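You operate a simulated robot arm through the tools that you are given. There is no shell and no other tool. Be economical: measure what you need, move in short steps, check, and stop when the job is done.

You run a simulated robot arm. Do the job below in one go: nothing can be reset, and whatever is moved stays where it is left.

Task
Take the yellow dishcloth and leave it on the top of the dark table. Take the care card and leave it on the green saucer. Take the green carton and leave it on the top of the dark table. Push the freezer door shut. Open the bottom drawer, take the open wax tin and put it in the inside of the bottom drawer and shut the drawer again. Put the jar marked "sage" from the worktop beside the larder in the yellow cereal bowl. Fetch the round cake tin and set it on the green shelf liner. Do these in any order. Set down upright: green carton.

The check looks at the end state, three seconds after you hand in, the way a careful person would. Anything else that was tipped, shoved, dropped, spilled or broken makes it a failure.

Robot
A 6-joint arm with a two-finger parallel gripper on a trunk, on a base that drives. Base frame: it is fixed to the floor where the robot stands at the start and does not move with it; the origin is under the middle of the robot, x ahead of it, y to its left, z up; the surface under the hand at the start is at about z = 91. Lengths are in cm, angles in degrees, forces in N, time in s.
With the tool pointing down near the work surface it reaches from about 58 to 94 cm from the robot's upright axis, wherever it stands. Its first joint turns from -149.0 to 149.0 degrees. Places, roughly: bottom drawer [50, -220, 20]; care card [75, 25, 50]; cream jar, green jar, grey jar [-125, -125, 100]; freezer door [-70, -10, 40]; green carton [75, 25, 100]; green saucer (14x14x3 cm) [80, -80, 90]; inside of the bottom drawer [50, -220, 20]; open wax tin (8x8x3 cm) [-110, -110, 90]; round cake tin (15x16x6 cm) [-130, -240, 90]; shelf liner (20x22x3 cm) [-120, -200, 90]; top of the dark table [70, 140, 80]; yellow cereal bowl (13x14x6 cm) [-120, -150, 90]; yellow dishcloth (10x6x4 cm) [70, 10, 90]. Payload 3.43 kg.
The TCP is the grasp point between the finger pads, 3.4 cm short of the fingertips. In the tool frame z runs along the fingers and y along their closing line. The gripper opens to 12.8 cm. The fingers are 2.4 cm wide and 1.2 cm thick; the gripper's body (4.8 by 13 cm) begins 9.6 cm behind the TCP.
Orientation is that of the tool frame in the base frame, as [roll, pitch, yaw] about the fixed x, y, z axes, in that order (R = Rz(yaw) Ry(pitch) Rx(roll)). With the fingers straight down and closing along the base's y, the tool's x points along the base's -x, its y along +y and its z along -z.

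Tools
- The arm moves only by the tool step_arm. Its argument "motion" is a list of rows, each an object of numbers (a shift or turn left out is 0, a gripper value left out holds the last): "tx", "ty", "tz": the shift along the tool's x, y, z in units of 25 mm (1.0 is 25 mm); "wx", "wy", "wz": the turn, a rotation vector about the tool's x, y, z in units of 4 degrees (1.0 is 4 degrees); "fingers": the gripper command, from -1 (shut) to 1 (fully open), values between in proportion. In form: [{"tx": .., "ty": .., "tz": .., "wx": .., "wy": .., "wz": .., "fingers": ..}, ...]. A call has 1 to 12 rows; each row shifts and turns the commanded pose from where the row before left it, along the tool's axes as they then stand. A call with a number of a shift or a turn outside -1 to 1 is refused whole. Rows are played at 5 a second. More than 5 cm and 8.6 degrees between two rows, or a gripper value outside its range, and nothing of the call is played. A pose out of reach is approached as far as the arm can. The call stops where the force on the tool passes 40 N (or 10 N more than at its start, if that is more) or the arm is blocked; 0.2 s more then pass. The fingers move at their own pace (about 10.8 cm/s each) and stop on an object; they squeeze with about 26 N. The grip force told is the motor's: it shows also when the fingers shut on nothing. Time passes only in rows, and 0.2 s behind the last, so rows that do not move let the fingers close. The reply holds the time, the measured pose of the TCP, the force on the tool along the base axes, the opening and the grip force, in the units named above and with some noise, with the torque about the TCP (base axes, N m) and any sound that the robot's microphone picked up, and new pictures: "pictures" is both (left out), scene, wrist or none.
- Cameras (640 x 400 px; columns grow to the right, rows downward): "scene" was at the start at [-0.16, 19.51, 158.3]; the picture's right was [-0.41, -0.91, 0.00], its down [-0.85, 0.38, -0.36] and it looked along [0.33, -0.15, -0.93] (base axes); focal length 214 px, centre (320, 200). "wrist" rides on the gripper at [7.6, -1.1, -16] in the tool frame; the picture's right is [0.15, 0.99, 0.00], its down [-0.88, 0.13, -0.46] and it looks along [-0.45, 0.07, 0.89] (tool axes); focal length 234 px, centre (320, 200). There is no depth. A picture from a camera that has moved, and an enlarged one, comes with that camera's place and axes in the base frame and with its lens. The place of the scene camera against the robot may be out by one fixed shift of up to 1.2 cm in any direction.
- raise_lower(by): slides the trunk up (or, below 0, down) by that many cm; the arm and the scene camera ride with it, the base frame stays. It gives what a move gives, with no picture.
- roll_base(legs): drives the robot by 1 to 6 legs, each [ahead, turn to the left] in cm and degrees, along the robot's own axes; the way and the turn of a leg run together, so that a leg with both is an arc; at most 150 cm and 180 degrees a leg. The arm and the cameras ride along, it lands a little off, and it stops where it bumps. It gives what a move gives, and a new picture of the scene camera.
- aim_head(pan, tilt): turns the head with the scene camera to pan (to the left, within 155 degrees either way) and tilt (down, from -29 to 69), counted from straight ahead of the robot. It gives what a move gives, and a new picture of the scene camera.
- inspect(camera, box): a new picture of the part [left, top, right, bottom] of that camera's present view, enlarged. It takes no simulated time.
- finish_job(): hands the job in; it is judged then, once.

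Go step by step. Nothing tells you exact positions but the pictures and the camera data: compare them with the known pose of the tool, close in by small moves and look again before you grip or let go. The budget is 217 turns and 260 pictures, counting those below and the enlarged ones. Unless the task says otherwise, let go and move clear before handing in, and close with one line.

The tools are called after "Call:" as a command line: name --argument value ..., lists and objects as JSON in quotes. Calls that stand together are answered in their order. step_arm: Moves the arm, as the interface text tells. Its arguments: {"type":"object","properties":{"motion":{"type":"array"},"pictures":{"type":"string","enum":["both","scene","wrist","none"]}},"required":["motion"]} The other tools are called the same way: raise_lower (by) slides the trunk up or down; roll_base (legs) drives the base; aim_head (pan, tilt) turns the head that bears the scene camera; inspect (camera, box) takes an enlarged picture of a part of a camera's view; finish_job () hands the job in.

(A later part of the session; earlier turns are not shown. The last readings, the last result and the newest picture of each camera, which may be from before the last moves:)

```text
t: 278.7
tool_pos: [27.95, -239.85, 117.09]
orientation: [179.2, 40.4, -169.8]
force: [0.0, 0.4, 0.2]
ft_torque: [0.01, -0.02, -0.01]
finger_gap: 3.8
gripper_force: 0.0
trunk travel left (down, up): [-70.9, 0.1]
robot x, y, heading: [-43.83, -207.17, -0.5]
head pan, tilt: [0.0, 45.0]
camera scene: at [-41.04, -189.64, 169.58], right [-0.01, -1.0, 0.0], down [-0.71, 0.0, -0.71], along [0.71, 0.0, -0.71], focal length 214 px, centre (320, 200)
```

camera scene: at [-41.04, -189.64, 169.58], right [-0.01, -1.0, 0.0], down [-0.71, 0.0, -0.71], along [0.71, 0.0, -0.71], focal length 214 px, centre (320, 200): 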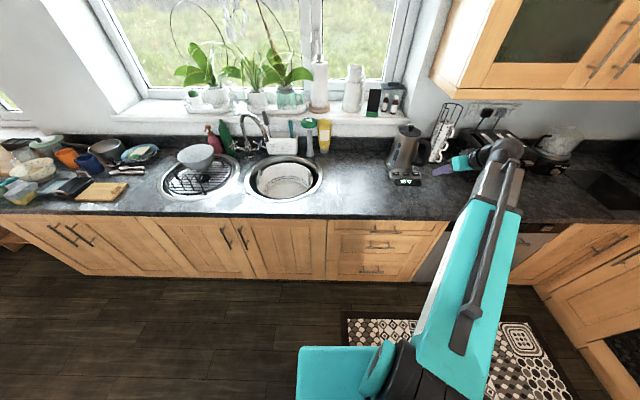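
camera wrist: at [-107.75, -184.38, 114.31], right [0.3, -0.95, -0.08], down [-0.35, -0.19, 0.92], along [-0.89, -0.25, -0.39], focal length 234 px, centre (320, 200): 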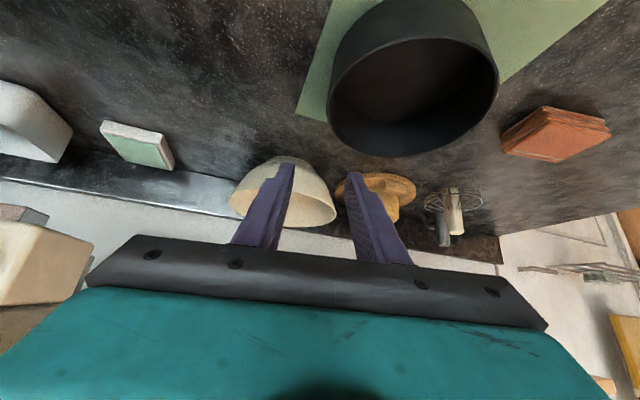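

The drawer bank faces me; the bottom handle is near (30, -227, 22). I back off a little and lower the trunk to work on it.

Call:
roll_base --legs '[[-12, 0]]'

Call:
raise_lower --by -40

Call:
raise_lower --by -30.5

Call:
step_arm --motion '[{"wz": 1, "ty": 0.5}, {"wz": 1}, {"wz": 1}, {"wz": 1}, {"wz": 1}, {"wz": 1}, {"wz": 1}, {"wz": 1}, {"wz": 1}, {"wz": 1}, {"wz": 1}, {"wz": 1}]' --pictures "both"

```text
t: 280.0
tool_pos: [15.92, -239.83, 117.18]
orientation: [179.2, 40.4, -169.8]
force: [0.6, -0.2, -0.4]
ft_torque: [-0.04, -0.06, 0.01]
finger_gap: 3.83
gripper_force: 0.1
trunk travel left (down, up): [-70.9, 0.1]
robot x, y, heading: [-55.93, -206.99, -0.4]
head pan, tilt: [0.0, 45.0]
camera scene: at [-53.14, -189.66, 169.59], right [-0.01, -1.0, 0.0], down [-0.71, 0.0, -0.71], along [0.71, 0.0, -0.71], focal length 214 px, centre (320, 200)
```

scene: 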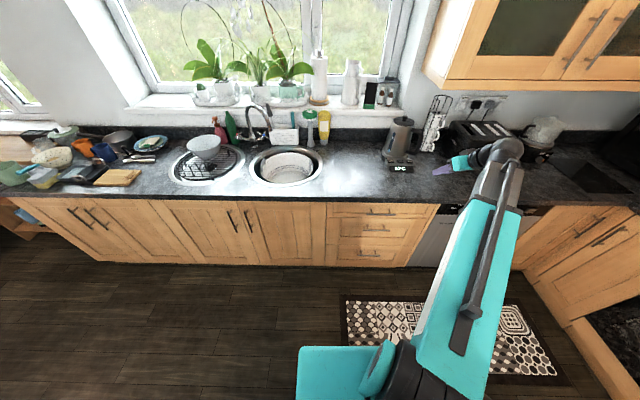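

```text
t: 283.8
tool_pos: [15.96, -239.84, 77.16]
orientation: [179.2, 40.3, -169.8]
force: [0.4, 0.0, 0.0]
ft_torque: [0.0, 0.0, -0.02]
finger_gap: 3.83
gripper_force: 0.1
trunk travel left (down, up): [-30.9, 40.1]
robot x, y, heading: [-55.85, -206.88, -0.4]
head pan, tilt: [0.0, 45.0]
```

```text
t: 286.9
tool_pos: [16.04, -239.69, 46.7]
orientation: [179.1, 40.3, -169.8]
force: [0.3, 0.4, -0.2]
ft_torque: [0.01, 0.04, 0.03]
finger_gap: 3.83
gripper_force: 0.0
trunk travel left (down, up): [-0.4, 70.6]
robot x, y, heading: [-55.83, -206.92, -0.1]
head pan, tilt: [0.0, 45.0]
```

```text
t: 289.5
tool_pos: [15.66, -238.49, 46.7]
orientation: [147.3, 25.1, 134.9]
force: [-0.5, -0.1, 0.1]
ft_torque: [-0.02, 0.02, -0.01]
finger_gap: 3.84
gripper_force: 0.0
trunk travel left (down, up): [-0.4, 70.6]
robot x, y, heading: [-55.71, -207.28, -0.5]
head pan, tilt: [0.0, 45.0]
camera scene: at [-52.97, -189.64, 99.08], right [-0.01, -1.0, 0.0], down [-0.71, 0.0, -0.71], along [0.71, 0.0, -0.71], focal length 214 px, centre (320, 200)
camera wrist: at [0.2, -236.72, 54.92], right [0.34, 0.84, 0.42], down [0.33, -0.53, 0.78], along [0.88, -0.12, -0.45], focal length 234 px, centre (320, 200)
```

scene: 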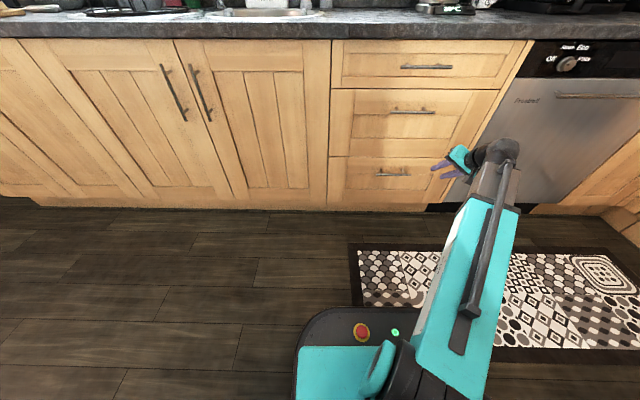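
wrist: 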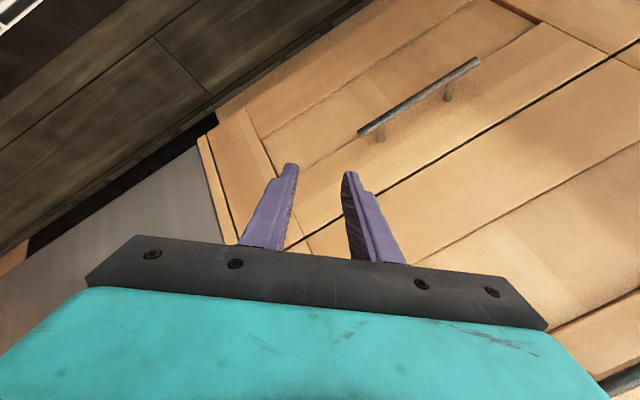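

The bottom bar handle is at about (26, -223, 37), from y -231 to -215. I finish the quarter turn of the hand so that the fingers can pinch the bar from above and below.

Call:
step_arm --motion '[{"wz": 1}, {"wz": 1}, {"wz": 1}, {"wz": 1}, {"wz": 1}, {"wz": 1}, {"wz": 1}, {"wz": 1}, {"wz": 1}, {"wz": 1}, {"wz": 0.5}]' --pictures "none"

Call:
step_arm --motion '[{"tx": 1}, {"tx": 1}, {"tx": 1}, {"tx": 1}, {"tx": 1}, {"tx": 0.7}]' --pictures "wrist"

```text
t: 291.9
tool_pos: [15.75, -238.48, 46.6]
orientation: [139.7, -0.7, 100.6]
force: [0.1, -0.5, 0.3]
ft_torque: [-0.05, 0.0, -0.01]
finger_gap: 3.87
gripper_force: 0.1
trunk travel left (down, up): [-0.4, 70.6]
robot x, y, heading: [-55.54, -206.89, -0.5]
head pan, tilt: [0.0, 45.0]
```

```text
t: 293.3
tool_pos: [13.05, -224.45, 46.84]
orientation: [139.7, -0.7, 100.8]
force: [-0.7, -0.1, -0.7]
ft_torque: [-0.01, 0.0, 0.01]
finger_gap: 3.85
gripper_force: 0.1
trunk travel left (down, up): [-0.4, 70.6]
robot x, y, heading: [-55.87, -206.97, -0.2]
head pan, tilt: [0.0, 45.0]
camera wrist: at [0.58, -219.43, 58.15], right [0.72, 0.28, 0.64], down [-0.03, -0.91, 0.42], along [0.7, -0.32, -0.64], focal length 234 px, centre (320, 200)
```

wrist: 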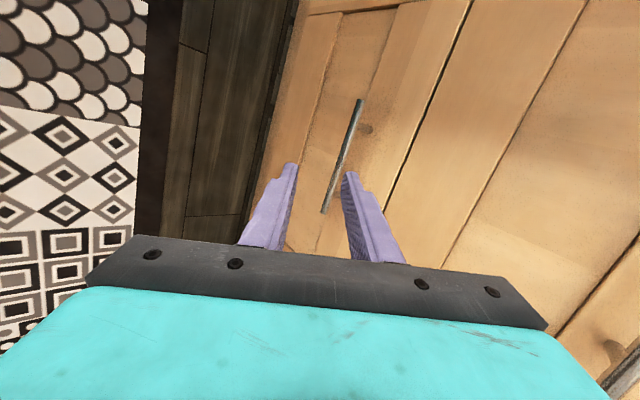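

Call:
step_arm --motion '[{"ty": 0.7, "tx": -0.23}, {"ty": 0.7, "tx": -0.23}, {"tz": 1}, {"tz": 1}, {"tz": 1}, {"tz": 1}]' --pictures "wrist"

```text
t: 294.7
tool_pos: [22.31, -223.88, 41.54]
orientation: [139.6, -0.7, 100.7]
force: [-0.3, -0.4, -1.0]
ft_torque: [-0.01, 0.03, 0.01]
finger_gap: 3.84
gripper_force: 0.2
trunk travel left (down, up): [-0.4, 70.6]
robot x, y, heading: [-56.27, -206.88, -0.1]
head pan, tilt: [0.0, 45.0]
camera wrist: at [9.81, -218.75, 52.84], right [0.71, 0.28, 0.64], down [-0.03, -0.91, 0.42], along [0.7, -0.32, -0.64], focal length 234 px, centre (320, 200)
```

wrist: 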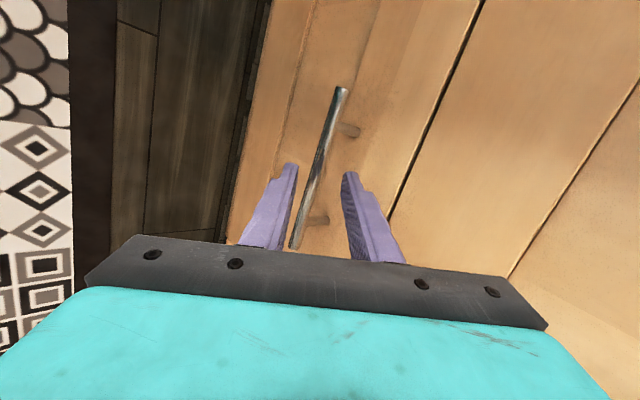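

Call:
step_arm --motion '[{"tz": 0.6}, {"tz": 0.6}, {"fingers": -1}, {"fingers": -1}, {"fingers": -1}]' --pictures "wrist"

```text
t: 295.9
tool_pos: [24.03, -223.47, 39.04]
orientation: [140.0, -0.7, 100.7]
force: [-16.4, -2.7, -10.6]
ft_torque: [0.61, 0.4, -1.14]
finger_gap: 1.5
gripper_force: 45.1
trunk travel left (down, up): [-0.4, 70.6]
robot x, y, heading: [-55.9, -206.74, -0.3]
head pan, tilt: [0.0, 45.0]
camera wrist: at [11.6, -218.45, 50.41], right [0.72, 0.28, 0.64], down [-0.03, -0.91, 0.42], along [0.7, -0.32, -0.64], focal length 234 px, centre (320, 200)
```

wrist: 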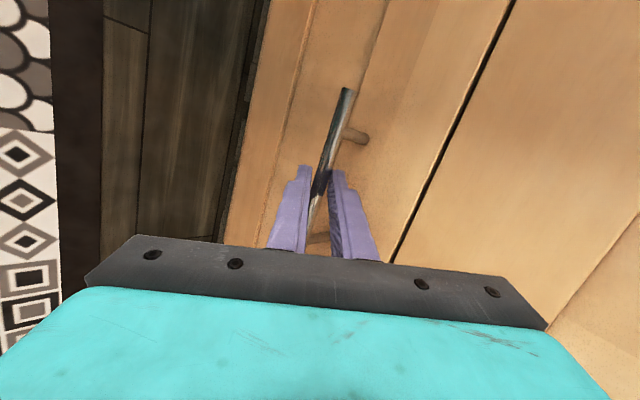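

The bar is gripped. I pull straight out with the arm.

Call:
step_arm --motion '[{"tz": -0.318, "ty": -0.375, "tx": 0.09}, {"tz": -0.636, "ty": -0.749, "tx": 0.185}, {"tz": -0.636, "ty": -0.749, "tx": 0.185}, {"tz": -0.636, "ty": -0.749, "tx": 0.185}, {"tz": -0.636, "ty": -0.749, "tx": 0.185}, {"tz": -0.636, "ty": -0.749, "tx": 0.185}, {"tz": -0.636, "ty": -0.749, "tx": 0.185}, {"tz": -0.636, "ty": -0.749, "tx": 0.185}]' --pictures "scene"

```text
t: 297.2
tool_pos: [12.6, -223.4, 38.95]
orientation: [140.2, -1.6, 101.2]
force: [-1.6, 0.8, -9.6]
ft_torque: [0.5, 0.22, -1.01]
finger_gap: 1.54
gripper_force: 44.9
out of reach, approached as far as the arm can: row 6
trunk travel left (down, up): [-0.4, 70.6]
robot x, y, heading: [-55.46, -206.87, -0.4]
head pan, tilt: [0.0, 45.0]
stopped in row 6: the force on the tool passed its limit at 44 N (the readings are from after the stop); the commanded pose is now the measured one
camera scene: at [-52.91, -189.65, 99.12], right [-0.01, -1.0, 0.0], down [-0.71, 0.0, -0.71], along [0.71, 0.0, -0.71], focal length 214 px, centre (320, 200)
```

scene: 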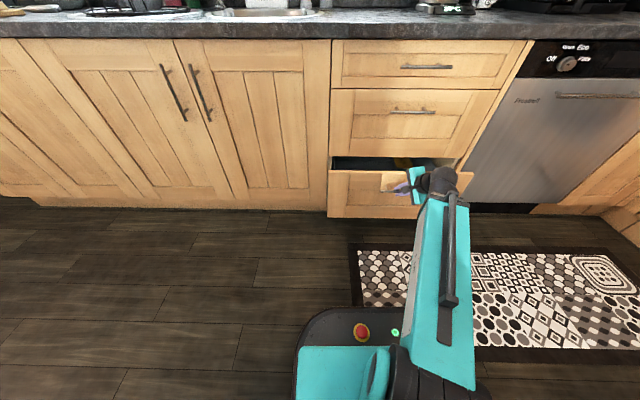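

The drawer is coming out. I pull the rest with the base.

Call:
roll_base --legs '[[-13, 0]]'

```text
t: 298.6
tool_pos: [-0.4, -222.95, 39.01]
orientation: [140.2, -1.7, 101.5]
force: [2.1, 27.6, -15.2]
ft_torque: [1.01, 0.13, -0.78]
finger_gap: 1.54
gripper_force: 44.7
trunk travel left (down, up): [-0.4, 70.6]
robot x, y, heading: [-69.07, -207.12, -0.1]
head pan, tilt: [0.0, 45.0]
camera scene: at [-65.98, -189.54, 99.07], right [0.0, -1.0, 0.0], down [-0.71, 0.0, -0.71], along [0.71, 0.0, -0.71], focal length 214 px, centre (320, 200)
```

scene: 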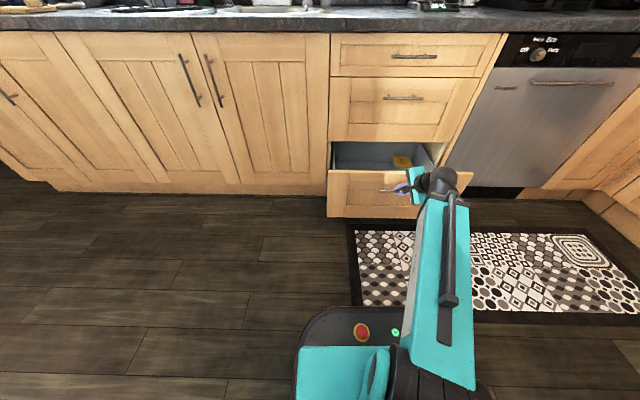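

The drawer is open by about 24 cm. I let go of the bar, withdraw, and turn the hand back while raising the trunk.

Call:
step_arm --motion '[{"fingers": -0.3}, {"fingers": -0.3}, {"tz": -1}, {"tz": -1}, {"tz": -1}, {"tz": -1}]' --pictures "none"

Call:
raise_lower --by 40

Call:
raise_lower --by 30

Call:
step_arm --motion '[{"wz": -1}, {"wz": -1}, {"wz": -1}, {"wz": -1}, {"wz": -1}, {"wz": -1}, {"wz": -1}, {"wz": -1}, {"wz": -1}, {"wz": -1}, {"wz": -1}, {"wz": -1}]' --pictures "none"

Call:
step_arm --motion '[{"wz": -1}, {"wz": -1}, {"wz": -1}, {"wz": -1}, {"wz": -1}, {"wz": -1}, {"wz": -1}, {"wz": -1}, {"wz": -1}, {"wz": -1}, {"wz": -0.5}]' --pictures "scene"

```text
t: 299.9
tool_pos: [-3.38, -225.9, 47.43]
orientation: [140.2, -1.8, 101.5]
force: [0.2, 0.2, 0.1]
ft_torque: [-0.01, -0.01, 0.01]
finger_gap: 4.48
gripper_force: 0.1
out of reach, approached as far as the arm can: row 3, 4, 5, 6
trunk travel left (down, up): [-0.4, 70.6]
robot x, y, heading: [-68.93, -206.74, -0.1]
head pan, tilt: [0.0, 45.0]
```

```text
t: 303.8
tool_pos: [-3.43, -226.02, 87.34]
orientation: [140.3, -1.7, 101.5]
force: [-0.2, 0.5, 0.0]
ft_torque: [0.01, -0.01, 0.02]
finger_gap: 4.48
gripper_force: 0.1
trunk travel left (down, up): [-40.4, 30.6]
robot x, y, heading: [-68.94, -206.99, -0.1]
head pan, tilt: [0.0, 45.0]
```

```text
t: 306.8
tool_pos: [-3.44, -226.01, 117.34]
orientation: [140.3, -1.6, 101.5]
force: [-0.2, -0.4, -0.2]
ft_torque: [0.04, 0.0, 0.05]
finger_gap: 4.46
gripper_force: 0.1
trunk travel left (down, up): [-70.4, 0.6]
robot x, y, heading: [-68.59, -207.21, -0.4]
head pan, tilt: [0.0, 45.0]
```

```text
t: 309.4
tool_pos: [-3.47, -226.11, 117.5]
orientation: [149.6, 27.1, 141.4]
force: [0.3, -0.6, 0.0]
ft_torque: [0.01, 0.01, 0.06]
finger_gap: 4.46
gripper_force: 0.0
trunk travel left (down, up): [-70.4, 0.6]
robot x, y, heading: [-68.96, -206.71, -0.2]
head pan, tilt: [0.0, 45.0]
```

```text
t: 311.8
tool_pos: [-3.46, -226.08, 117.43]
orientation: [177.8, 39.8, -169.8]
force: [0.0, -0.7, 0.2]
ft_torque: [0.02, 0.02, 0.0]
finger_gap: 4.49
gripper_force: 0.0
trunk travel left (down, up): [-70.4, 0.6]
robot x, y, heading: [-68.97, -207.21, -0.2]
head pan, tilt: [0.0, 45.0]
camera scene: at [-66.09, -189.57, 169.08], right [0.0, -1.0, 0.0], down [-0.71, 0.0, -0.71], along [0.71, 0.0, -0.71], focal length 214 px, centre (320, 200)
```

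scene: 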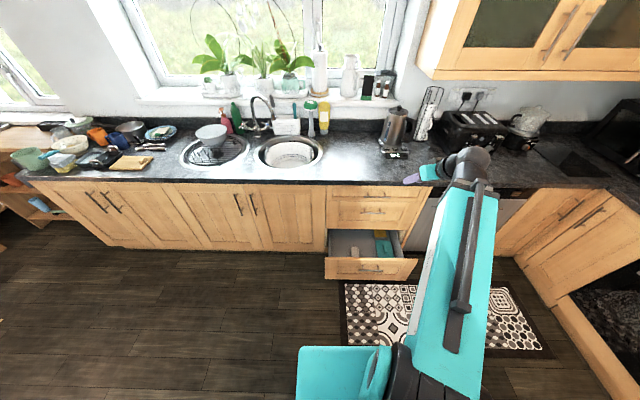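

Call:
inspect --camera "scene" --box '[310, 210, 440, 291]'

```text
4.92 times, centred on (375, 250) of scene
camera zoom: at [-66.09, -189.57, 169.08], right [0.0, -1.0, 0.0], down [-0.71, 0.0, -0.71], along [0.71, 0.0, -0.71], focal length 1056 px, centre (49, -49)
```

zoom: 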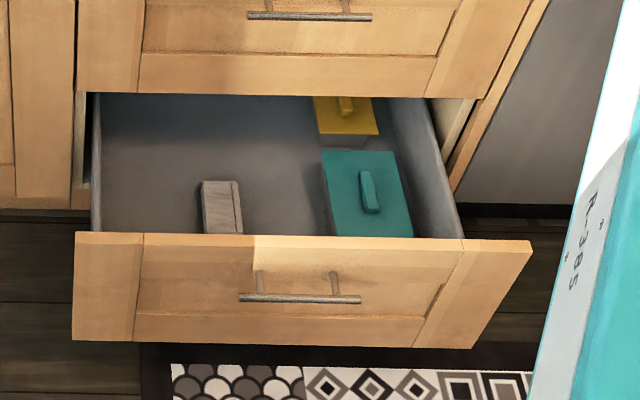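

Free floor in the drawer is at its left, about y -205. Now I fetch the wax tin: forward a little, then along the aisle, then face the worktop.

Call:
roll_base --legs '[[15, 0], [0, 75], [71, 0], [0, 105]]'

Call:
inspect --camera "wrist" --box '[0, 0, 640, 400]'

```text
t: 327.7
tool_pos: [-100.37, -118.41, 117.5]
orientation: [177.7, 39.8, 9.5]
force: [0.3, 0.3, -0.1]
ft_torque: [-0.02, 0.01, 0.0]
finger_gap: 4.48
gripper_force: 0.1
trunk travel left (down, up): [-70.4, 0.6]
robot x, y, heading: [-35.2, -143.9, 178.8]
head pan, tilt: [0.0, 45.0]
camera scene: at [-40.08, -160.5, 169.09], right [0.03, 1.0, 0.0], down [0.71, -0.02, -0.71], along [-0.71, 0.02, -0.71], focal length 214 px, centre (320, 200)
```

scene: 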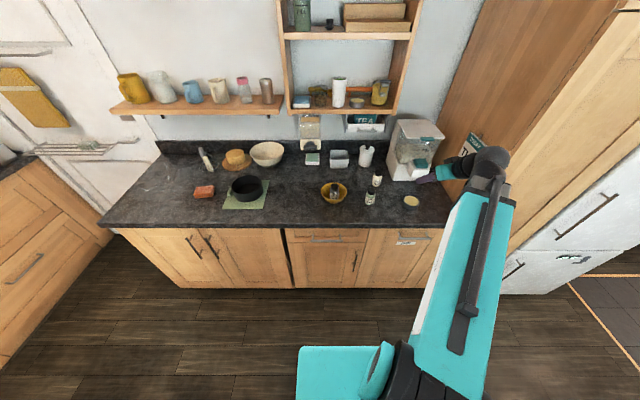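

```text
1.00 times, centred on (320, 200) of wrist (not enlarged: the box is as wide or as high as the picture)
camera zoom: at [-84.94, -114.18, 124.65], right [0.3, -0.95, -0.06], down [-0.36, -0.17, 0.92], along [-0.89, -0.25, -0.39], focal length 234 px, centre (320, 200)
```

zoom: 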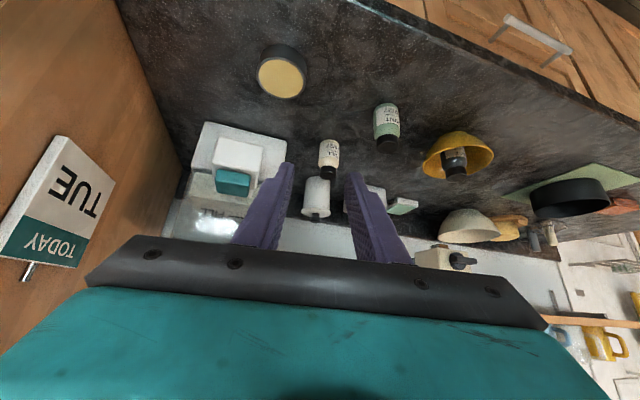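

The wax tin is at about (-111, -114.2). I turn the hand to point down above it with the fingers wide open.

Call:
step_arm --motion '[{"wy": 1, "tz": 1, "ty": -0.59, "fingers": 1}, {"wy": 1, "tz": 1, "ty": -0.59}, {"wy": 1, "tz": 1, "ty": -0.59}, {"wy": 1, "tz": 1, "ty": -0.59}, {"wy": 1, "tz": 0.8}, {"wy": 1, "tz": 0.8}, {"wy": 1, "tx": -0.35}, {"wy": 1, "tx": -0.35}, {"wy": 1, "tx": -0.35}, {"wy": 0.95, "tx": -0.35}]' --pictures "wrist"

```text
t: 329.9
tool_pos: [-111.9, -114.87, 105.81]
orientation: [178.2, 0.0, 10.9]
force: [-0.2, -0.2, -0.1]
ft_torque: [0.01, 0.01, 0.01]
finger_gap: 12.81
gripper_force: 0.1
trunk travel left (down, up): [-70.4, 0.6]
robot x, y, heading: [-35.07, -144.13, 178.6]
head pan, tilt: [0.0, 45.0]
camera wrist: at [-104.75, -112.05, 121.56], right [0.33, -0.94, 0.03], down [-0.84, -0.28, 0.46], along [-0.42, -0.18, -0.89], focal length 234 px, centre (320, 200)
```

wrist: 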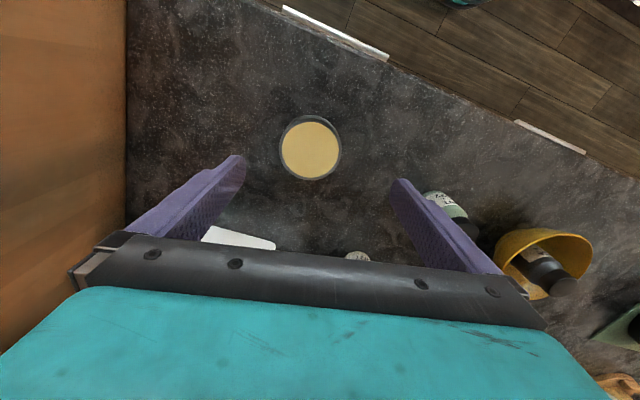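

Call:
step_arm --motion '[{"tz": 1, "ty": -0.25, "tx": 0.13}, {"tz": 1}, {"tz": 1}, {"tz": 0.8}]' --pictures "wrist"

```text
t: 330.9
tool_pos: [-111.47, -114.56, 96.21]
orientation: [178.2, 0.0, 10.8]
force: [0.4, 0.3, 0.1]
ft_torque: [0.0, 0.01, 0.01]
finger_gap: 12.77
gripper_force: 0.0
trunk travel left (down, up): [-70.4, 0.6]
robot x, y, heading: [-35.15, -143.9, 178.7]
head pan, tilt: [0.0, 45.0]
camera wrist: at [-104.47, -111.72, 112.11], right [0.33, -0.94, 0.03], down [-0.84, -0.28, 0.46], along [-0.43, -0.18, -0.89], focal length 234 px, centre (320, 200)
```

wrist: 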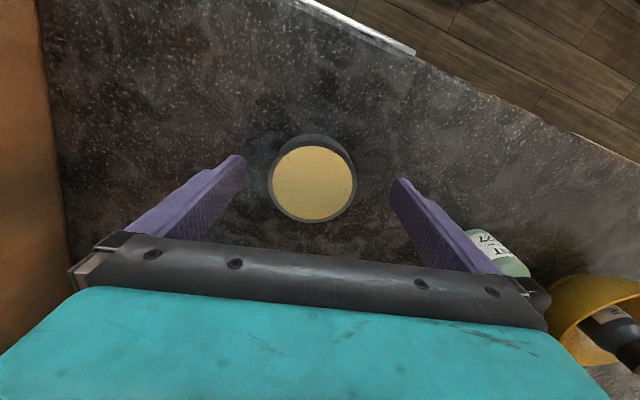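

Call:
step_arm --motion '[{"tz": 0.4, "ty": -0.15}, {"fingers": -1}, {"fingers": -1}, {"fingers": -1}, {"fingers": -1}, {"tz": -0.5}, {"tz": -1}]' --pictures "wrist"

```text
t: 332.5
tool_pos: [-111.53, -114.18, 99.05]
orientation: [178.2, 0.1, 10.9]
force: [-0.3, -0.3, -3.3]
ft_torque: [0.04, -0.01, -0.02]
finger_gap: 7.55
gripper_force: 25.9
trunk travel left (down, up): [-70.4, 0.6]
robot x, y, heading: [-35.47, -144.02, 178.7]
head pan, tilt: [0.0, 45.0]
camera wrist: at [-104.52, -111.26, 114.83], right [0.33, -0.94, 0.03], down [-0.84, -0.28, 0.46], along [-0.42, -0.18, -0.89], focal length 234 px, centre (320, 200)
```

wrist: 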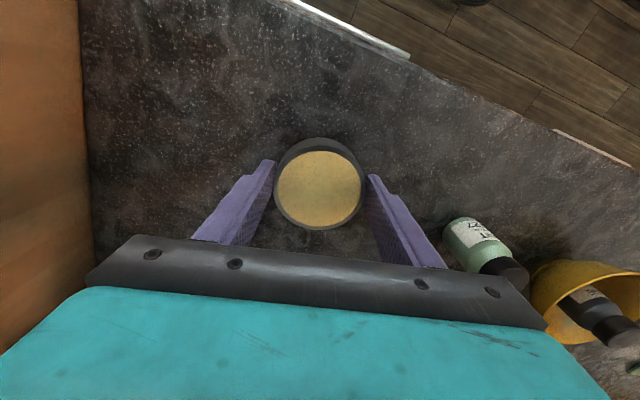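

The wax tin is held level. I lift it and drive back to the drawer.

Call:
step_arm --motion '[{"tz": -1}, {"tz": -1}, {"tz": -1}, {"tz": -1}, {"tz": -1}]' --pictures "none"

Call:
roll_base --legs '[[0, 57], [32, 0], [0, 113]]'

Call:
inspect --camera "wrist" --box '[0, 0, 640, 400]'

```text
t: 333.7
tool_pos: [-111.74, -113.67, 111.66]
orientation: [178.2, 0.0, 10.7]
force: [0.0, 0.2, -2.7]
ft_torque: [0.0, 0.0, 0.02]
finger_gap: 7.57
gripper_force: 26.5
trunk travel left (down, up): [-70.4, 0.6]
robot x, y, heading: [-35.14, -144.14, 178.7]
head pan, tilt: [0.0, 45.0]
```

```text
t: 346.1
tool_pos: [16.48, -213.54, 111.57]
orientation: [178.3, -0.1, -179.2]
force: [0.6, 0.5, -3.1]
ft_torque: [-0.05, 0.02, -0.03]
finger_gap: 7.55
gripper_force: 26.0
trunk travel left (down, up): [-70.4, 0.6]
robot x, y, heading: [-53.12, -168.44, -11.8]
head pan, tilt: [0.0, 45.0]
camera scene: at [-47.01, -152.28, 169.07], right [-0.21, -0.98, 0.0], down [-0.69, 0.15, -0.71], along [0.69, -0.15, -0.71], focal length 214 px, centre (320, 200)
```

scene: 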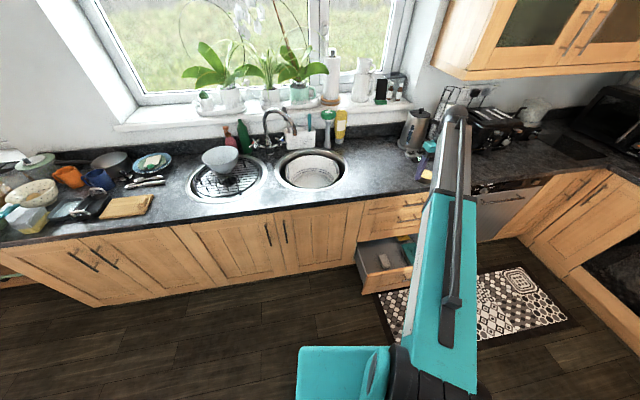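

```text
1.00 times, centred on (320, 200) of wrist (not enlarged: the box is as wide or as high as the picture)
camera zoom: at [8.84, -215.3, 127.37], right [-0.16, 0.99, 0.03], down [0.88, 0.13, 0.46], along [0.45, 0.1, -0.89], focal length 234 px, centre (320, 200)
```

zoom: 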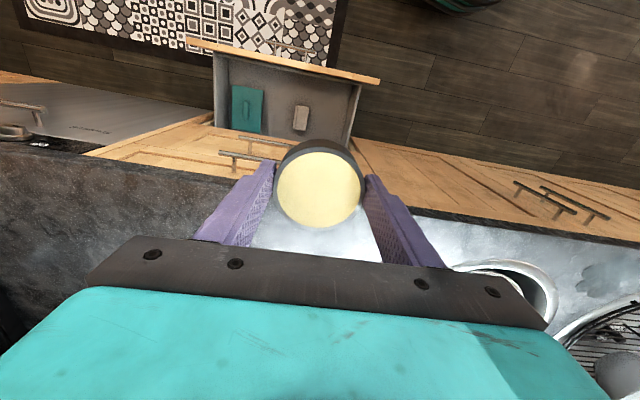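

From above I see free floor in the drawer around (18, -207). I shift there and lower the trunk.

Call:
step_arm --motion '[{"ty": 0.87, "tx": -0.27}, {"ty": 0.87, "tx": -0.27}, {"ty": 0.87, "tx": -0.27}]' --pictures "none"

Call:
raise_lower --by -40

Call:
raise_lower --by -22

Call:
inspect --camera "wrist" --box '[0, 0, 640, 400]'

Call:
aim_head --pan -22 --tilt 45

```text
t: 346.9
tool_pos: [18.38, -206.9, 111.75]
orientation: [178.3, 0.1, -179.3]
force: [-0.7, -0.3, -3.2]
ft_torque: [0.02, 0.01, -0.02]
finger_gap: 7.55
gripper_force: 25.5
trunk travel left (down, up): [-70.4, 0.6]
robot x, y, heading: [-53.25, -168.55, -11.9]
head pan, tilt: [0.0, 45.0]
```

```text
t: 350.7
tool_pos: [18.33, -207.02, 71.74]
orientation: [178.1, -0.1, -179.3]
force: [-0.3, -0.3, -3.3]
ft_torque: [0.0, 0.02, 0.0]
finger_gap: 7.5
gripper_force: 26.3
trunk travel left (down, up): [-30.4, 40.6]
robot x, y, heading: [-53.46, -168.43, -12.1]
head pan, tilt: [0.0, 45.0]
```

```text
t: 353.0
tool_pos: [18.38, -206.91, 49.85]
orientation: [178.1, -0.1, -179.3]
force: [-0.7, 0.2, -3.4]
ft_torque: [-0.01, 0.03, -0.02]
finger_gap: 7.53
gripper_force: 25.7
trunk travel left (down, up): [-8.4, 62.6]
robot x, y, heading: [-53.41, -168.58, -12.0]
head pan, tilt: [0.0, 45.0]
```

```text
1.00 times, centred on (320, 200) of wrist (not enlarged: the box is as wide or as high as the picture)
camera zoom: at [10.73, -208.82, 65.54], right [-0.16, 0.99, 0.03], down [0.88, 0.13, 0.46], along [0.45, 0.1, -0.89], focal length 234 px, centre (320, 200)
```

zoom: 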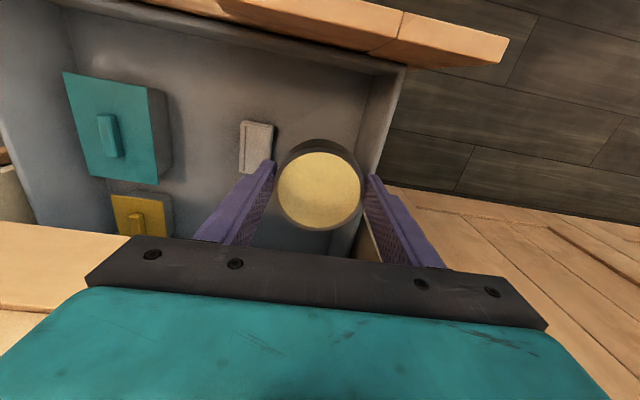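

```text
t: 353.9
tool_pos: [18.4, -206.96, 49.67]
orientation: [178.1, 0.0, -179.2]
force: [-0.3, -0.3, -3.8]
ft_torque: [0.03, 0.04, -0.02]
finger_gap: 7.51
gripper_force: 25.7
trunk travel left (down, up): [-8.4, 62.6]
robot x, y, heading: [-53.72, -168.58, -11.8]
head pan, tilt: [-22.0, 45.0]
camera scene: at [-48.25, -155.21, 107.08], right [-0.56, -0.83, 0.0], down [-0.59, 0.39, -0.71], along [0.59, -0.39, -0.71], focal length 214 px, centre (320, 200)
```

scene: 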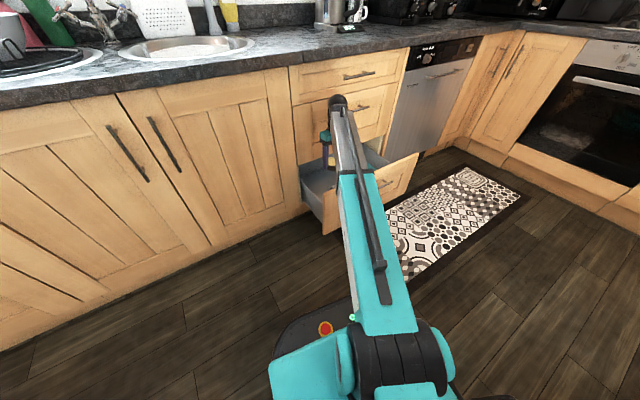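

The tin is inside the drawer's outline. I shift a bit toward the cabinet so that the wrist camera clears the front panel, then go lower.

Call:
step_arm --motion '[{"tx": -0.72, "ty": -0.22}, {"tx": -0.72, "ty": -0.22}, {"tz": 1}, {"tz": 1}, {"tz": 1}, {"tz": 1}, {"tz": 1}]' --pictures "wrist"

Call:
inspect --camera "scene" --box '[280, 60, 440, 260]'

```text
t: 355.5
tool_pos: [21.98, -207.71, 37.28]
orientation: [178.3, 0.0, -179.1]
force: [-0.6, 0.2, -2.4]
ft_torque: [-0.03, 0.02, -0.01]
finger_gap: 7.54
gripper_force: 25.7
trunk travel left (down, up): [-8.4, 62.6]
robot x, y, heading: [-53.24, -168.41, -11.8]
head pan, tilt: [-22.0, 45.0]
camera wrist: at [14.38, -209.47, 53.04], right [-0.16, 0.99, 0.03], down [0.88, 0.13, 0.46], along [0.45, 0.1, -0.89], focal length 234 px, centre (320, 200)
```

wrist: 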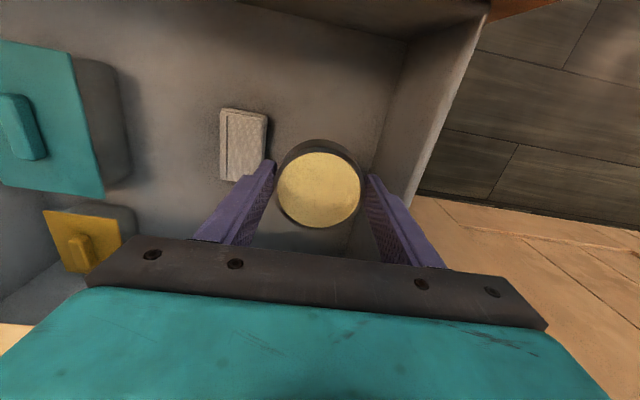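

```text
2.00 times, centred on (360, 160) of scene
camera zoom: at [-48.26, -155.21, 107.09], right [-0.56, -0.83, 0.0], down [-0.59, 0.39, -0.71], along [0.59, -0.39, -0.71], focal length 429 px, centre (240, 280)
```

zoom: 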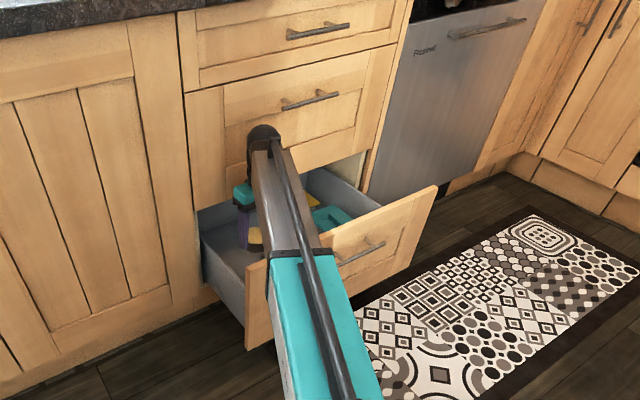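

The arm is a straight link, so it needs a steeper slope to clear the front panel. I raise the trunk and reach down with the arm instead.

Call:
raise_lower --by 28

Call:
step_arm --motion '[{"tz": 1}, {"tz": 1}, {"tz": 1}, {"tz": 1}, {"tz": 1}, {"tz": 1}, {"tz": 1}, {"tz": 1}, {"tz": 1}, {"tz": 1}, {"tz": 1}, {"tz": 1}]' --pictures "wrist"

```text
t: 358.3
tool_pos: [22.03, -207.61, 65.27]
orientation: [178.2, 0.0, -179.1]
force: [0.0, 0.9, -3.1]
ft_torque: [0.02, 0.03, 0.01]
finger_gap: 7.53
gripper_force: 26.3
trunk travel left (down, up): [-36.4, 34.6]
robot x, y, heading: [-53.26, -168.59, -12.1]
head pan, tilt: [-22.0, 45.0]
```

```text
t: 360.9
tool_pos: [22.0, -206.63, 35.34]
orientation: [178.2, 0.0, -179.2]
force: [-0.5, 1.0, -2.6]
ft_torque: [0.02, 0.05, 0.02]
finger_gap: 7.5
gripper_force: 25.8
trunk travel left (down, up): [-36.4, 34.6]
robot x, y, heading: [-53.07, -168.5, -12.2]
head pan, tilt: [-22.0, 45.0]
camera wrist: at [14.37, -208.5, 51.08], right [-0.16, 0.99, 0.03], down [0.88, 0.13, 0.46], along [0.45, 0.1, -0.89], focal length 234 px, centre (320, 200)
```

wrist: 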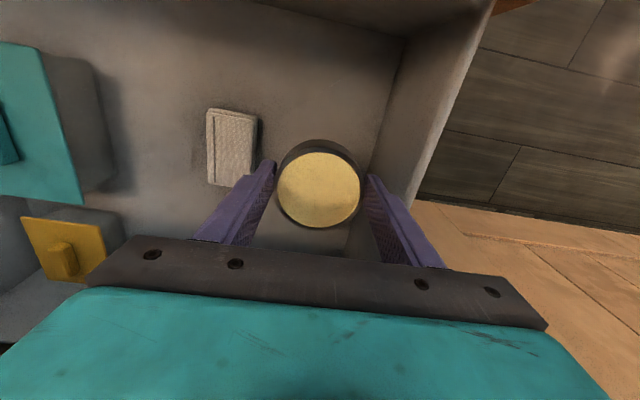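

Call:
step_arm --motion '[{"tz": 1, "ty": -0.27}, {"tz": 1}, {"tz": 1}, {"tz": 0.6}, {"tz": 0.3}, {"tz": 0.2}]' --pictures "wrist"

```text
t: 362.3
tool_pos: [21.82, -206.99, 24.98]
orientation: [178.2, 0.0, -179.2]
force: [-0.5, -0.4, -2.6]
ft_torque: [-0.06, 0.04, 0.04]
finger_gap: 7.54
gripper_force: 26.8
trunk travel left (down, up): [-36.4, 34.6]
robot x, y, heading: [-53.39, -168.45, -11.8]
head pan, tilt: [-22.0, 45.0]
camera wrist: at [14.32, -208.87, 40.76], right [-0.16, 0.99, 0.03], down [0.88, 0.13, 0.46], along [0.45, 0.1, -0.89], focal length 234 px, centre (320, 200)
```

wrist: 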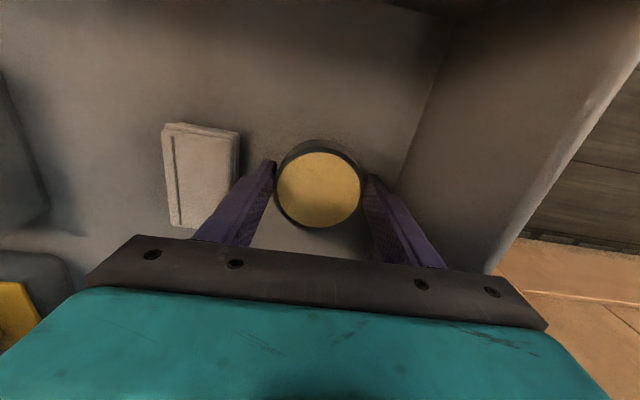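

Call:
step_arm --motion '[{"tz": 0.3}, {"tz": 0.3}, {"tz": 0.2}, {"tz": 0.2}, {"tz": 0.2}, {"tz": 0.2}, {"tz": 0.2}, {"tz": 0.2}]' --pictures "wrist"

```text
t: 364.1
tool_pos: [20.83, -206.43, 21.54]
orientation: [178.5, 0.2, -179.2]
force: [1.0, -6.1, 19.7]
ft_torque: [-0.81, -0.19, -0.03]
finger_gap: 7.6
gripper_force: 25.6
out of reach, approached as far as the arm can: row 3, 5, 7
trunk travel left (down, up): [-36.4, 34.6]
robot x, y, heading: [-53.33, -168.73, -11.7]
head pan, tilt: [-22.0, 45.0]
camera wrist: at [13.13, -208.21, 37.35], right [-0.16, 0.99, 0.03], down [0.88, 0.13, 0.46], along [0.45, 0.1, -0.89], focal length 234 px, centre (320, 200)
```

wrist: 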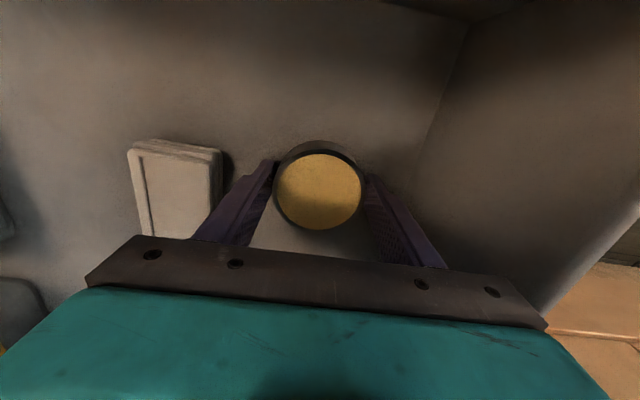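

The tin has touched the drawer floor. I ease off, open a little, and rise straight up.

Call:
step_arm --motion '[{"tz": -0.08}, {"fingers": 0.35}, {"fingers": 0.35}, {"tz": -0.5}, {"tz": -1}, {"tz": -1}, {"tz": -1}, {"tz": -1}, {"tz": -1}, {"tz": -1}, {"tz": -1}, {"tz": -1}]' --pictures "wrist"

```text
t: 366.7
tool_pos: [20.91, -207.09, 42.69]
orientation: [178.2, -0.2, -179.3]
force: [0.1, 1.2, 0.4]
ft_torque: [-0.01, 0.02, 0.01]
finger_gap: 8.63
gripper_force: 0.0
trunk travel left (down, up): [-36.4, 34.6]
robot x, y, heading: [-53.92, -168.58, -11.7]
head pan, tilt: [-22.0, 45.0]
camera wrist: at [13.36, -208.89, 58.39], right [-0.16, 0.99, 0.03], down [0.88, 0.13, 0.46], along [0.45, 0.1, -0.89], focal length 234 px, centre (320, 200)
```

wrist: 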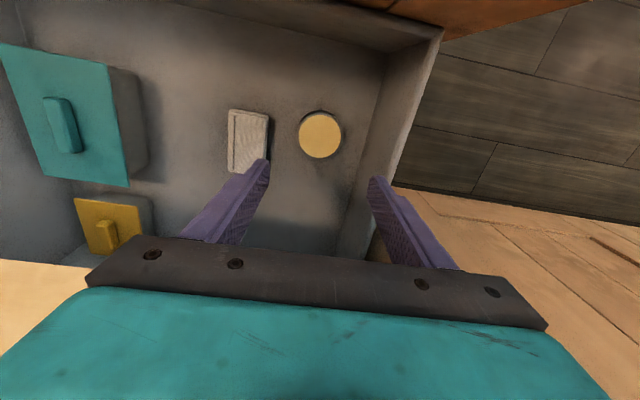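

The wax tin lies in the drawer. Now I clear the drawer and set the closed fingers in front of its panel, beside the handle.

Call:
raise_lower --by 34

Call:
roll_base --legs '[[-9, 0]]'

Call:
step_arm --motion '[{"tx": 1, "fingers": -1}, {"tx": 1}, {"wy": -1, "tx": 0.4, "ty": -0.2}, {"wy": -1, "tx": 0.4, "ty": -0.2}, {"wy": -1, "tx": 0.4, "ty": -0.2}, {"wy": -1, "tx": 0.4, "ty": -0.2}, {"wy": -1, "tx": 0.4, "ty": -0.2}, {"wy": -1, "tx": 0.4, "ty": -0.2}, {"wy": -1, "tx": 0.4, "ty": -0.2}, {"wy": -1, "tx": 0.4, "ty": -0.2}, {"wy": -1, "tx": 0.4, "ty": -0.2}, {"wy": -1, "tx": 0.4, "ty": -0.2}]' --pictures "wrist"

```text
t: 370.1
tool_pos: [21.01, -206.98, 76.64]
orientation: [178.3, 0.0, -179.2]
force: [-0.3, 0.3, 1.1]
ft_torque: [-0.01, -0.01, -0.01]
finger_gap: 8.63
gripper_force: 0.1
trunk travel left (down, up): [-70.4, 0.6]
robot x, y, heading: [-53.32, -168.39, -12.0]
head pan, tilt: [-22.0, 45.0]
```

```text
t: 371.2
tool_pos: [12.12, -205.14, 76.71]
orientation: [178.3, 0.1, -179.3]
force: [-0.5, -0.3, 0.1]
ft_torque: [0.02, -0.01, 0.01]
finger_gap: 8.63
gripper_force: 0.1
trunk travel left (down, up): [-70.4, 0.6]
robot x, y, heading: [-62.27, -166.3, -11.7]
head pan, tilt: [-22.0, 45.0]
camera scene: at [-57.3, -153.29, 169.09], right [-0.56, -0.83, 0.0], down [-0.59, 0.39, -0.71], along [0.59, -0.39, -0.71], focal length 214 px, centre (320, 200)
```

scene: 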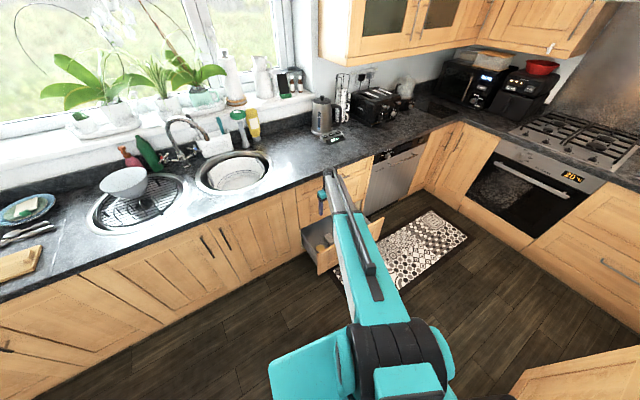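

```text
t: 373.8
tool_pos: [-2.03, -210.2, 73.49]
orientation: [177.8, 40.1, 179.2]
force: [0.3, -0.1, -0.5]
ft_torque: [0.04, -0.03, 0.0]
finger_gap: 0.0
gripper_force: 25.6
trunk travel left (down, up): [-70.4, 0.6]
robot x, y, heading: [-62.08, -166.57, -11.8]
head pan, tilt: [-22.0, 45.0]
camera wrist: at [-18.25, -211.97, 80.59], right [-0.12, 0.99, -0.06], down [0.38, 0.11, 0.92], along [0.92, 0.09, -0.39], focal length 234 px, centre (320, 200)
```

wrist: 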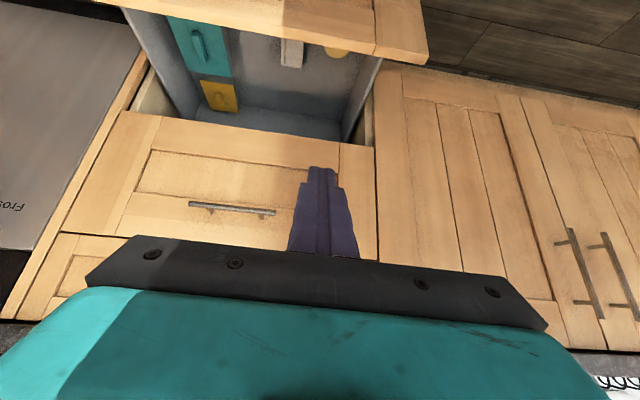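

Call:
step_arm --motion '[{"ty": 0.8}, {"ty": 0.8}, {"ty": 0.8}]' --pictures "none"

Call:
raise_lower --by -37

Call:
roll_base --legs '[[22, 0]]'

```text
t: 374.6
tool_pos: [-2.26, -204.2, 73.58]
orientation: [177.7, 39.9, 179.3]
force: [0.6, 0.1, 1.3]
ft_torque: [0.01, -0.01, -0.01]
finger_gap: 0.01
gripper_force: 26.1
trunk travel left (down, up): [-70.4, 0.6]
robot x, y, heading: [-61.97, -166.71, -12.1]
head pan, tilt: [-22.0, 45.0]
```

```text
t: 378.2
tool_pos: [-2.22, -204.29, 36.63]
orientation: [177.8, 40.0, 179.3]
force: [0.0, -0.3, 0.7]
ft_torque: [0.01, 0.01, -0.01]
finger_gap: 0.03
gripper_force: 26.3
trunk travel left (down, up): [-33.4, 37.6]
robot x, y, heading: [-62.01, -166.78, -11.8]
head pan, tilt: [-22.0, 45.0]
```

```text
t: 380.0
tool_pos: [19.71, -208.89, 36.49]
orientation: [177.7, 40.0, 179.2]
force: [-0.7, 0.3, -1.0]
ft_torque: [0.01, 0.01, 0.01]
finger_gap: 0.01
gripper_force: 26.1
trunk travel left (down, up): [-33.4, 37.6]
robot x, y, heading: [-40.38, -171.52, -11.7]
head pan, tilt: [-22.0, 45.0]
camera scene: at [-35.2, -157.97, 132.08], right [-0.56, -0.83, 0.0], down [-0.59, 0.39, -0.71], along [0.59, -0.39, -0.71], focal length 214 px, centre (320, 200)
```

scene: 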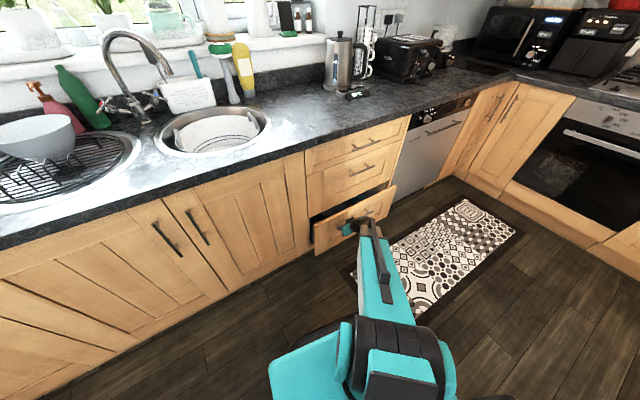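

The drawer is half in. I push the rest with the arm until it meets its stop.

Call:
step_arm --motion '[{"tx": -0.766, "tz": 0.643}, {"tx": -0.766, "tz": 0.643}, {"tx": -0.766, "tz": 0.643}, {"tx": -0.766, "tz": 0.643}, {"tx": -0.766, "tz": 0.643}, {"tx": -0.766, "tz": 0.643}]' --pictures "scene"

Call:
inspect --camera "scene" --box '[280, 110, 440, 270]'

```text
t: 380.9
tool_pos: [26.41, -208.91, 36.61]
orientation: [177.7, 39.7, 179.4]
force: [-4.6, 0.8, 2.6]
ft_torque: [-0.03, 0.03, -0.02]
finger_gap: 0.01
gripper_force: 25.9
trunk travel left (down, up): [-33.4, 37.6]
robot x, y, heading: [-39.99, -171.26, -11.8]
head pan, tilt: [-22.0, 45.0]
stopped in row 4: the force on the tool passed its limit at 109 N (the readings are from after the stop); the commanded pose is now the measured one
camera scene: at [-35.21, -157.96, 132.09], right [-0.56, -0.83, 0.0], down [-0.59, 0.39, -0.71], along [0.59, -0.4, -0.71], focal length 214 px, centre (320, 200)
```

scene: 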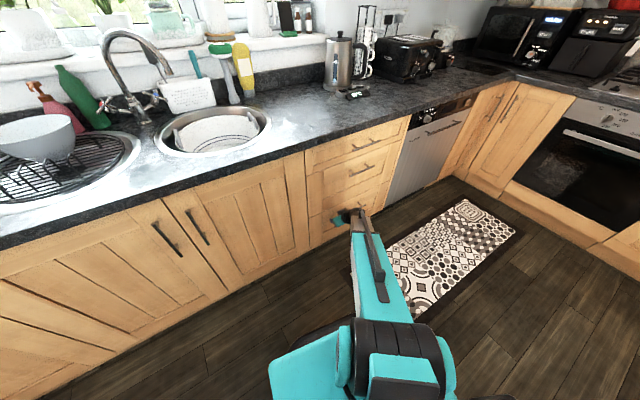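

```text
2.50 times, centred on (360, 190) of scene
camera zoom: at [-35.21, -157.96, 132.09], right [-0.56, -0.83, 0.0], down [-0.59, 0.39, -0.71], along [0.59, -0.4, -0.71], focal length 536 px, centre (220, 225)
```

zoom: 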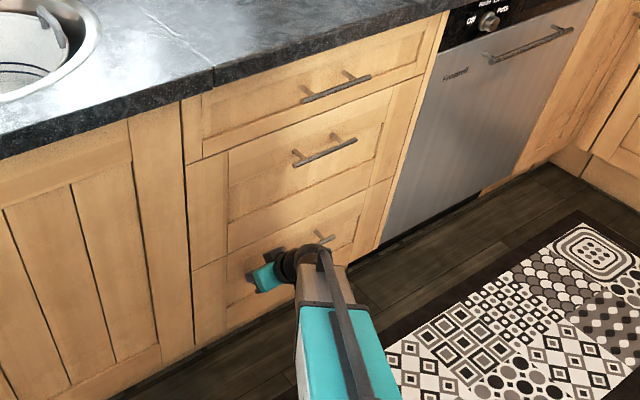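

The drawer is shut flush. I withdraw the hand clear of everything.

Call:
step_arm --motion '[{"tx": 0.766, "tz": -0.643}, {"tx": 0.766, "tz": -0.643}, {"tx": 0.766, "tz": -0.643}]' --pictures "none"

Call:
roll_base --legs '[[-12, 0]]'

Call:
aim_head --pan 70 --tilt 25

```text
t: 381.6
tool_pos: [18.87, -208.96, 36.68]
orientation: [177.8, 39.7, 179.5]
force: [0.3, -0.6, 0.2]
ft_torque: [0.0, 0.0, 0.01]
finger_gap: 0.0
gripper_force: 25.8
trunk travel left (down, up): [-33.4, 37.6]
robot x, y, heading: [-39.94, -171.2, -12.1]
head pan, tilt: [-22.0, 45.0]
```

```text
t: 383.0
tool_pos: [7.02, -206.28, 36.59]
orientation: [177.7, 39.6, 179.4]
force: [-0.1, 0.0, -0.2]
ft_torque: [-0.01, 0.0, 0.01]
finger_gap: 0.02
gripper_force: 26.4
trunk travel left (down, up): [-33.4, 37.6]
robot x, y, heading: [-51.86, -168.76, -12.0]
head pan, tilt: [-22.0, 45.0]
camera scene: at [-47.12, -155.45, 132.08], right [-0.56, -0.83, 0.0], down [-0.59, 0.39, -0.71], along [0.59, -0.39, -0.71], focal length 214 px, centre (320, 200)
```

scene: 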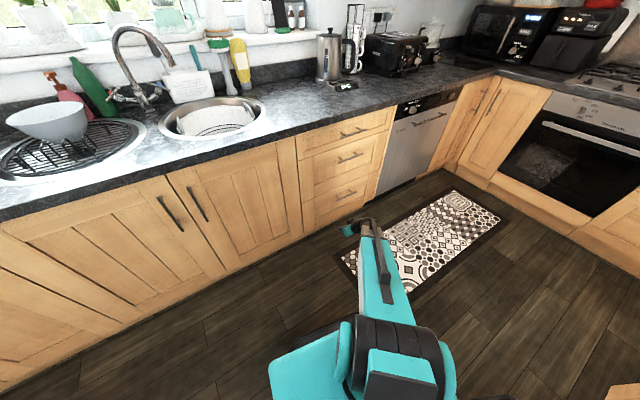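

```text
t: 384.6
tool_pos: [7.01, -206.34, 36.66]
orientation: [177.7, 39.6, 179.4]
force: [-0.7, -0.2, -0.3]
ft_torque: [0.03, 0.02, -0.01]
finger_gap: 0.0
gripper_force: 26.7
trunk travel left (down, up): [-33.4, 37.6]
robot x, y, heading: [-52.3, -168.68, -12.0]
head pan, tilt: [70.0, 25.0]
camera scene: at [-49.02, -143.08, 135.14], right [0.85, -0.53, 0.0], down [-0.22, -0.36, -0.91], along [0.48, 0.77, -0.42], focal length 214 px, centre (320, 200)
```

scene: 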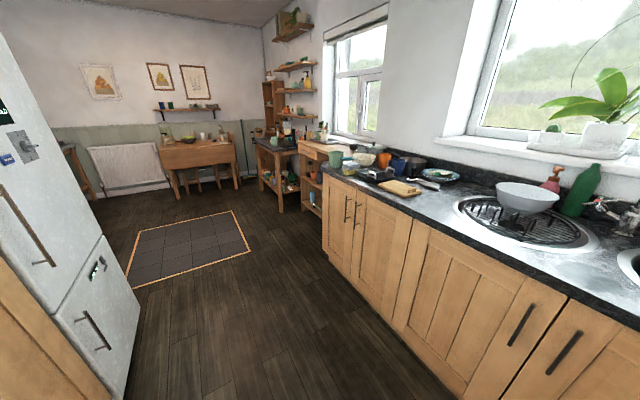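

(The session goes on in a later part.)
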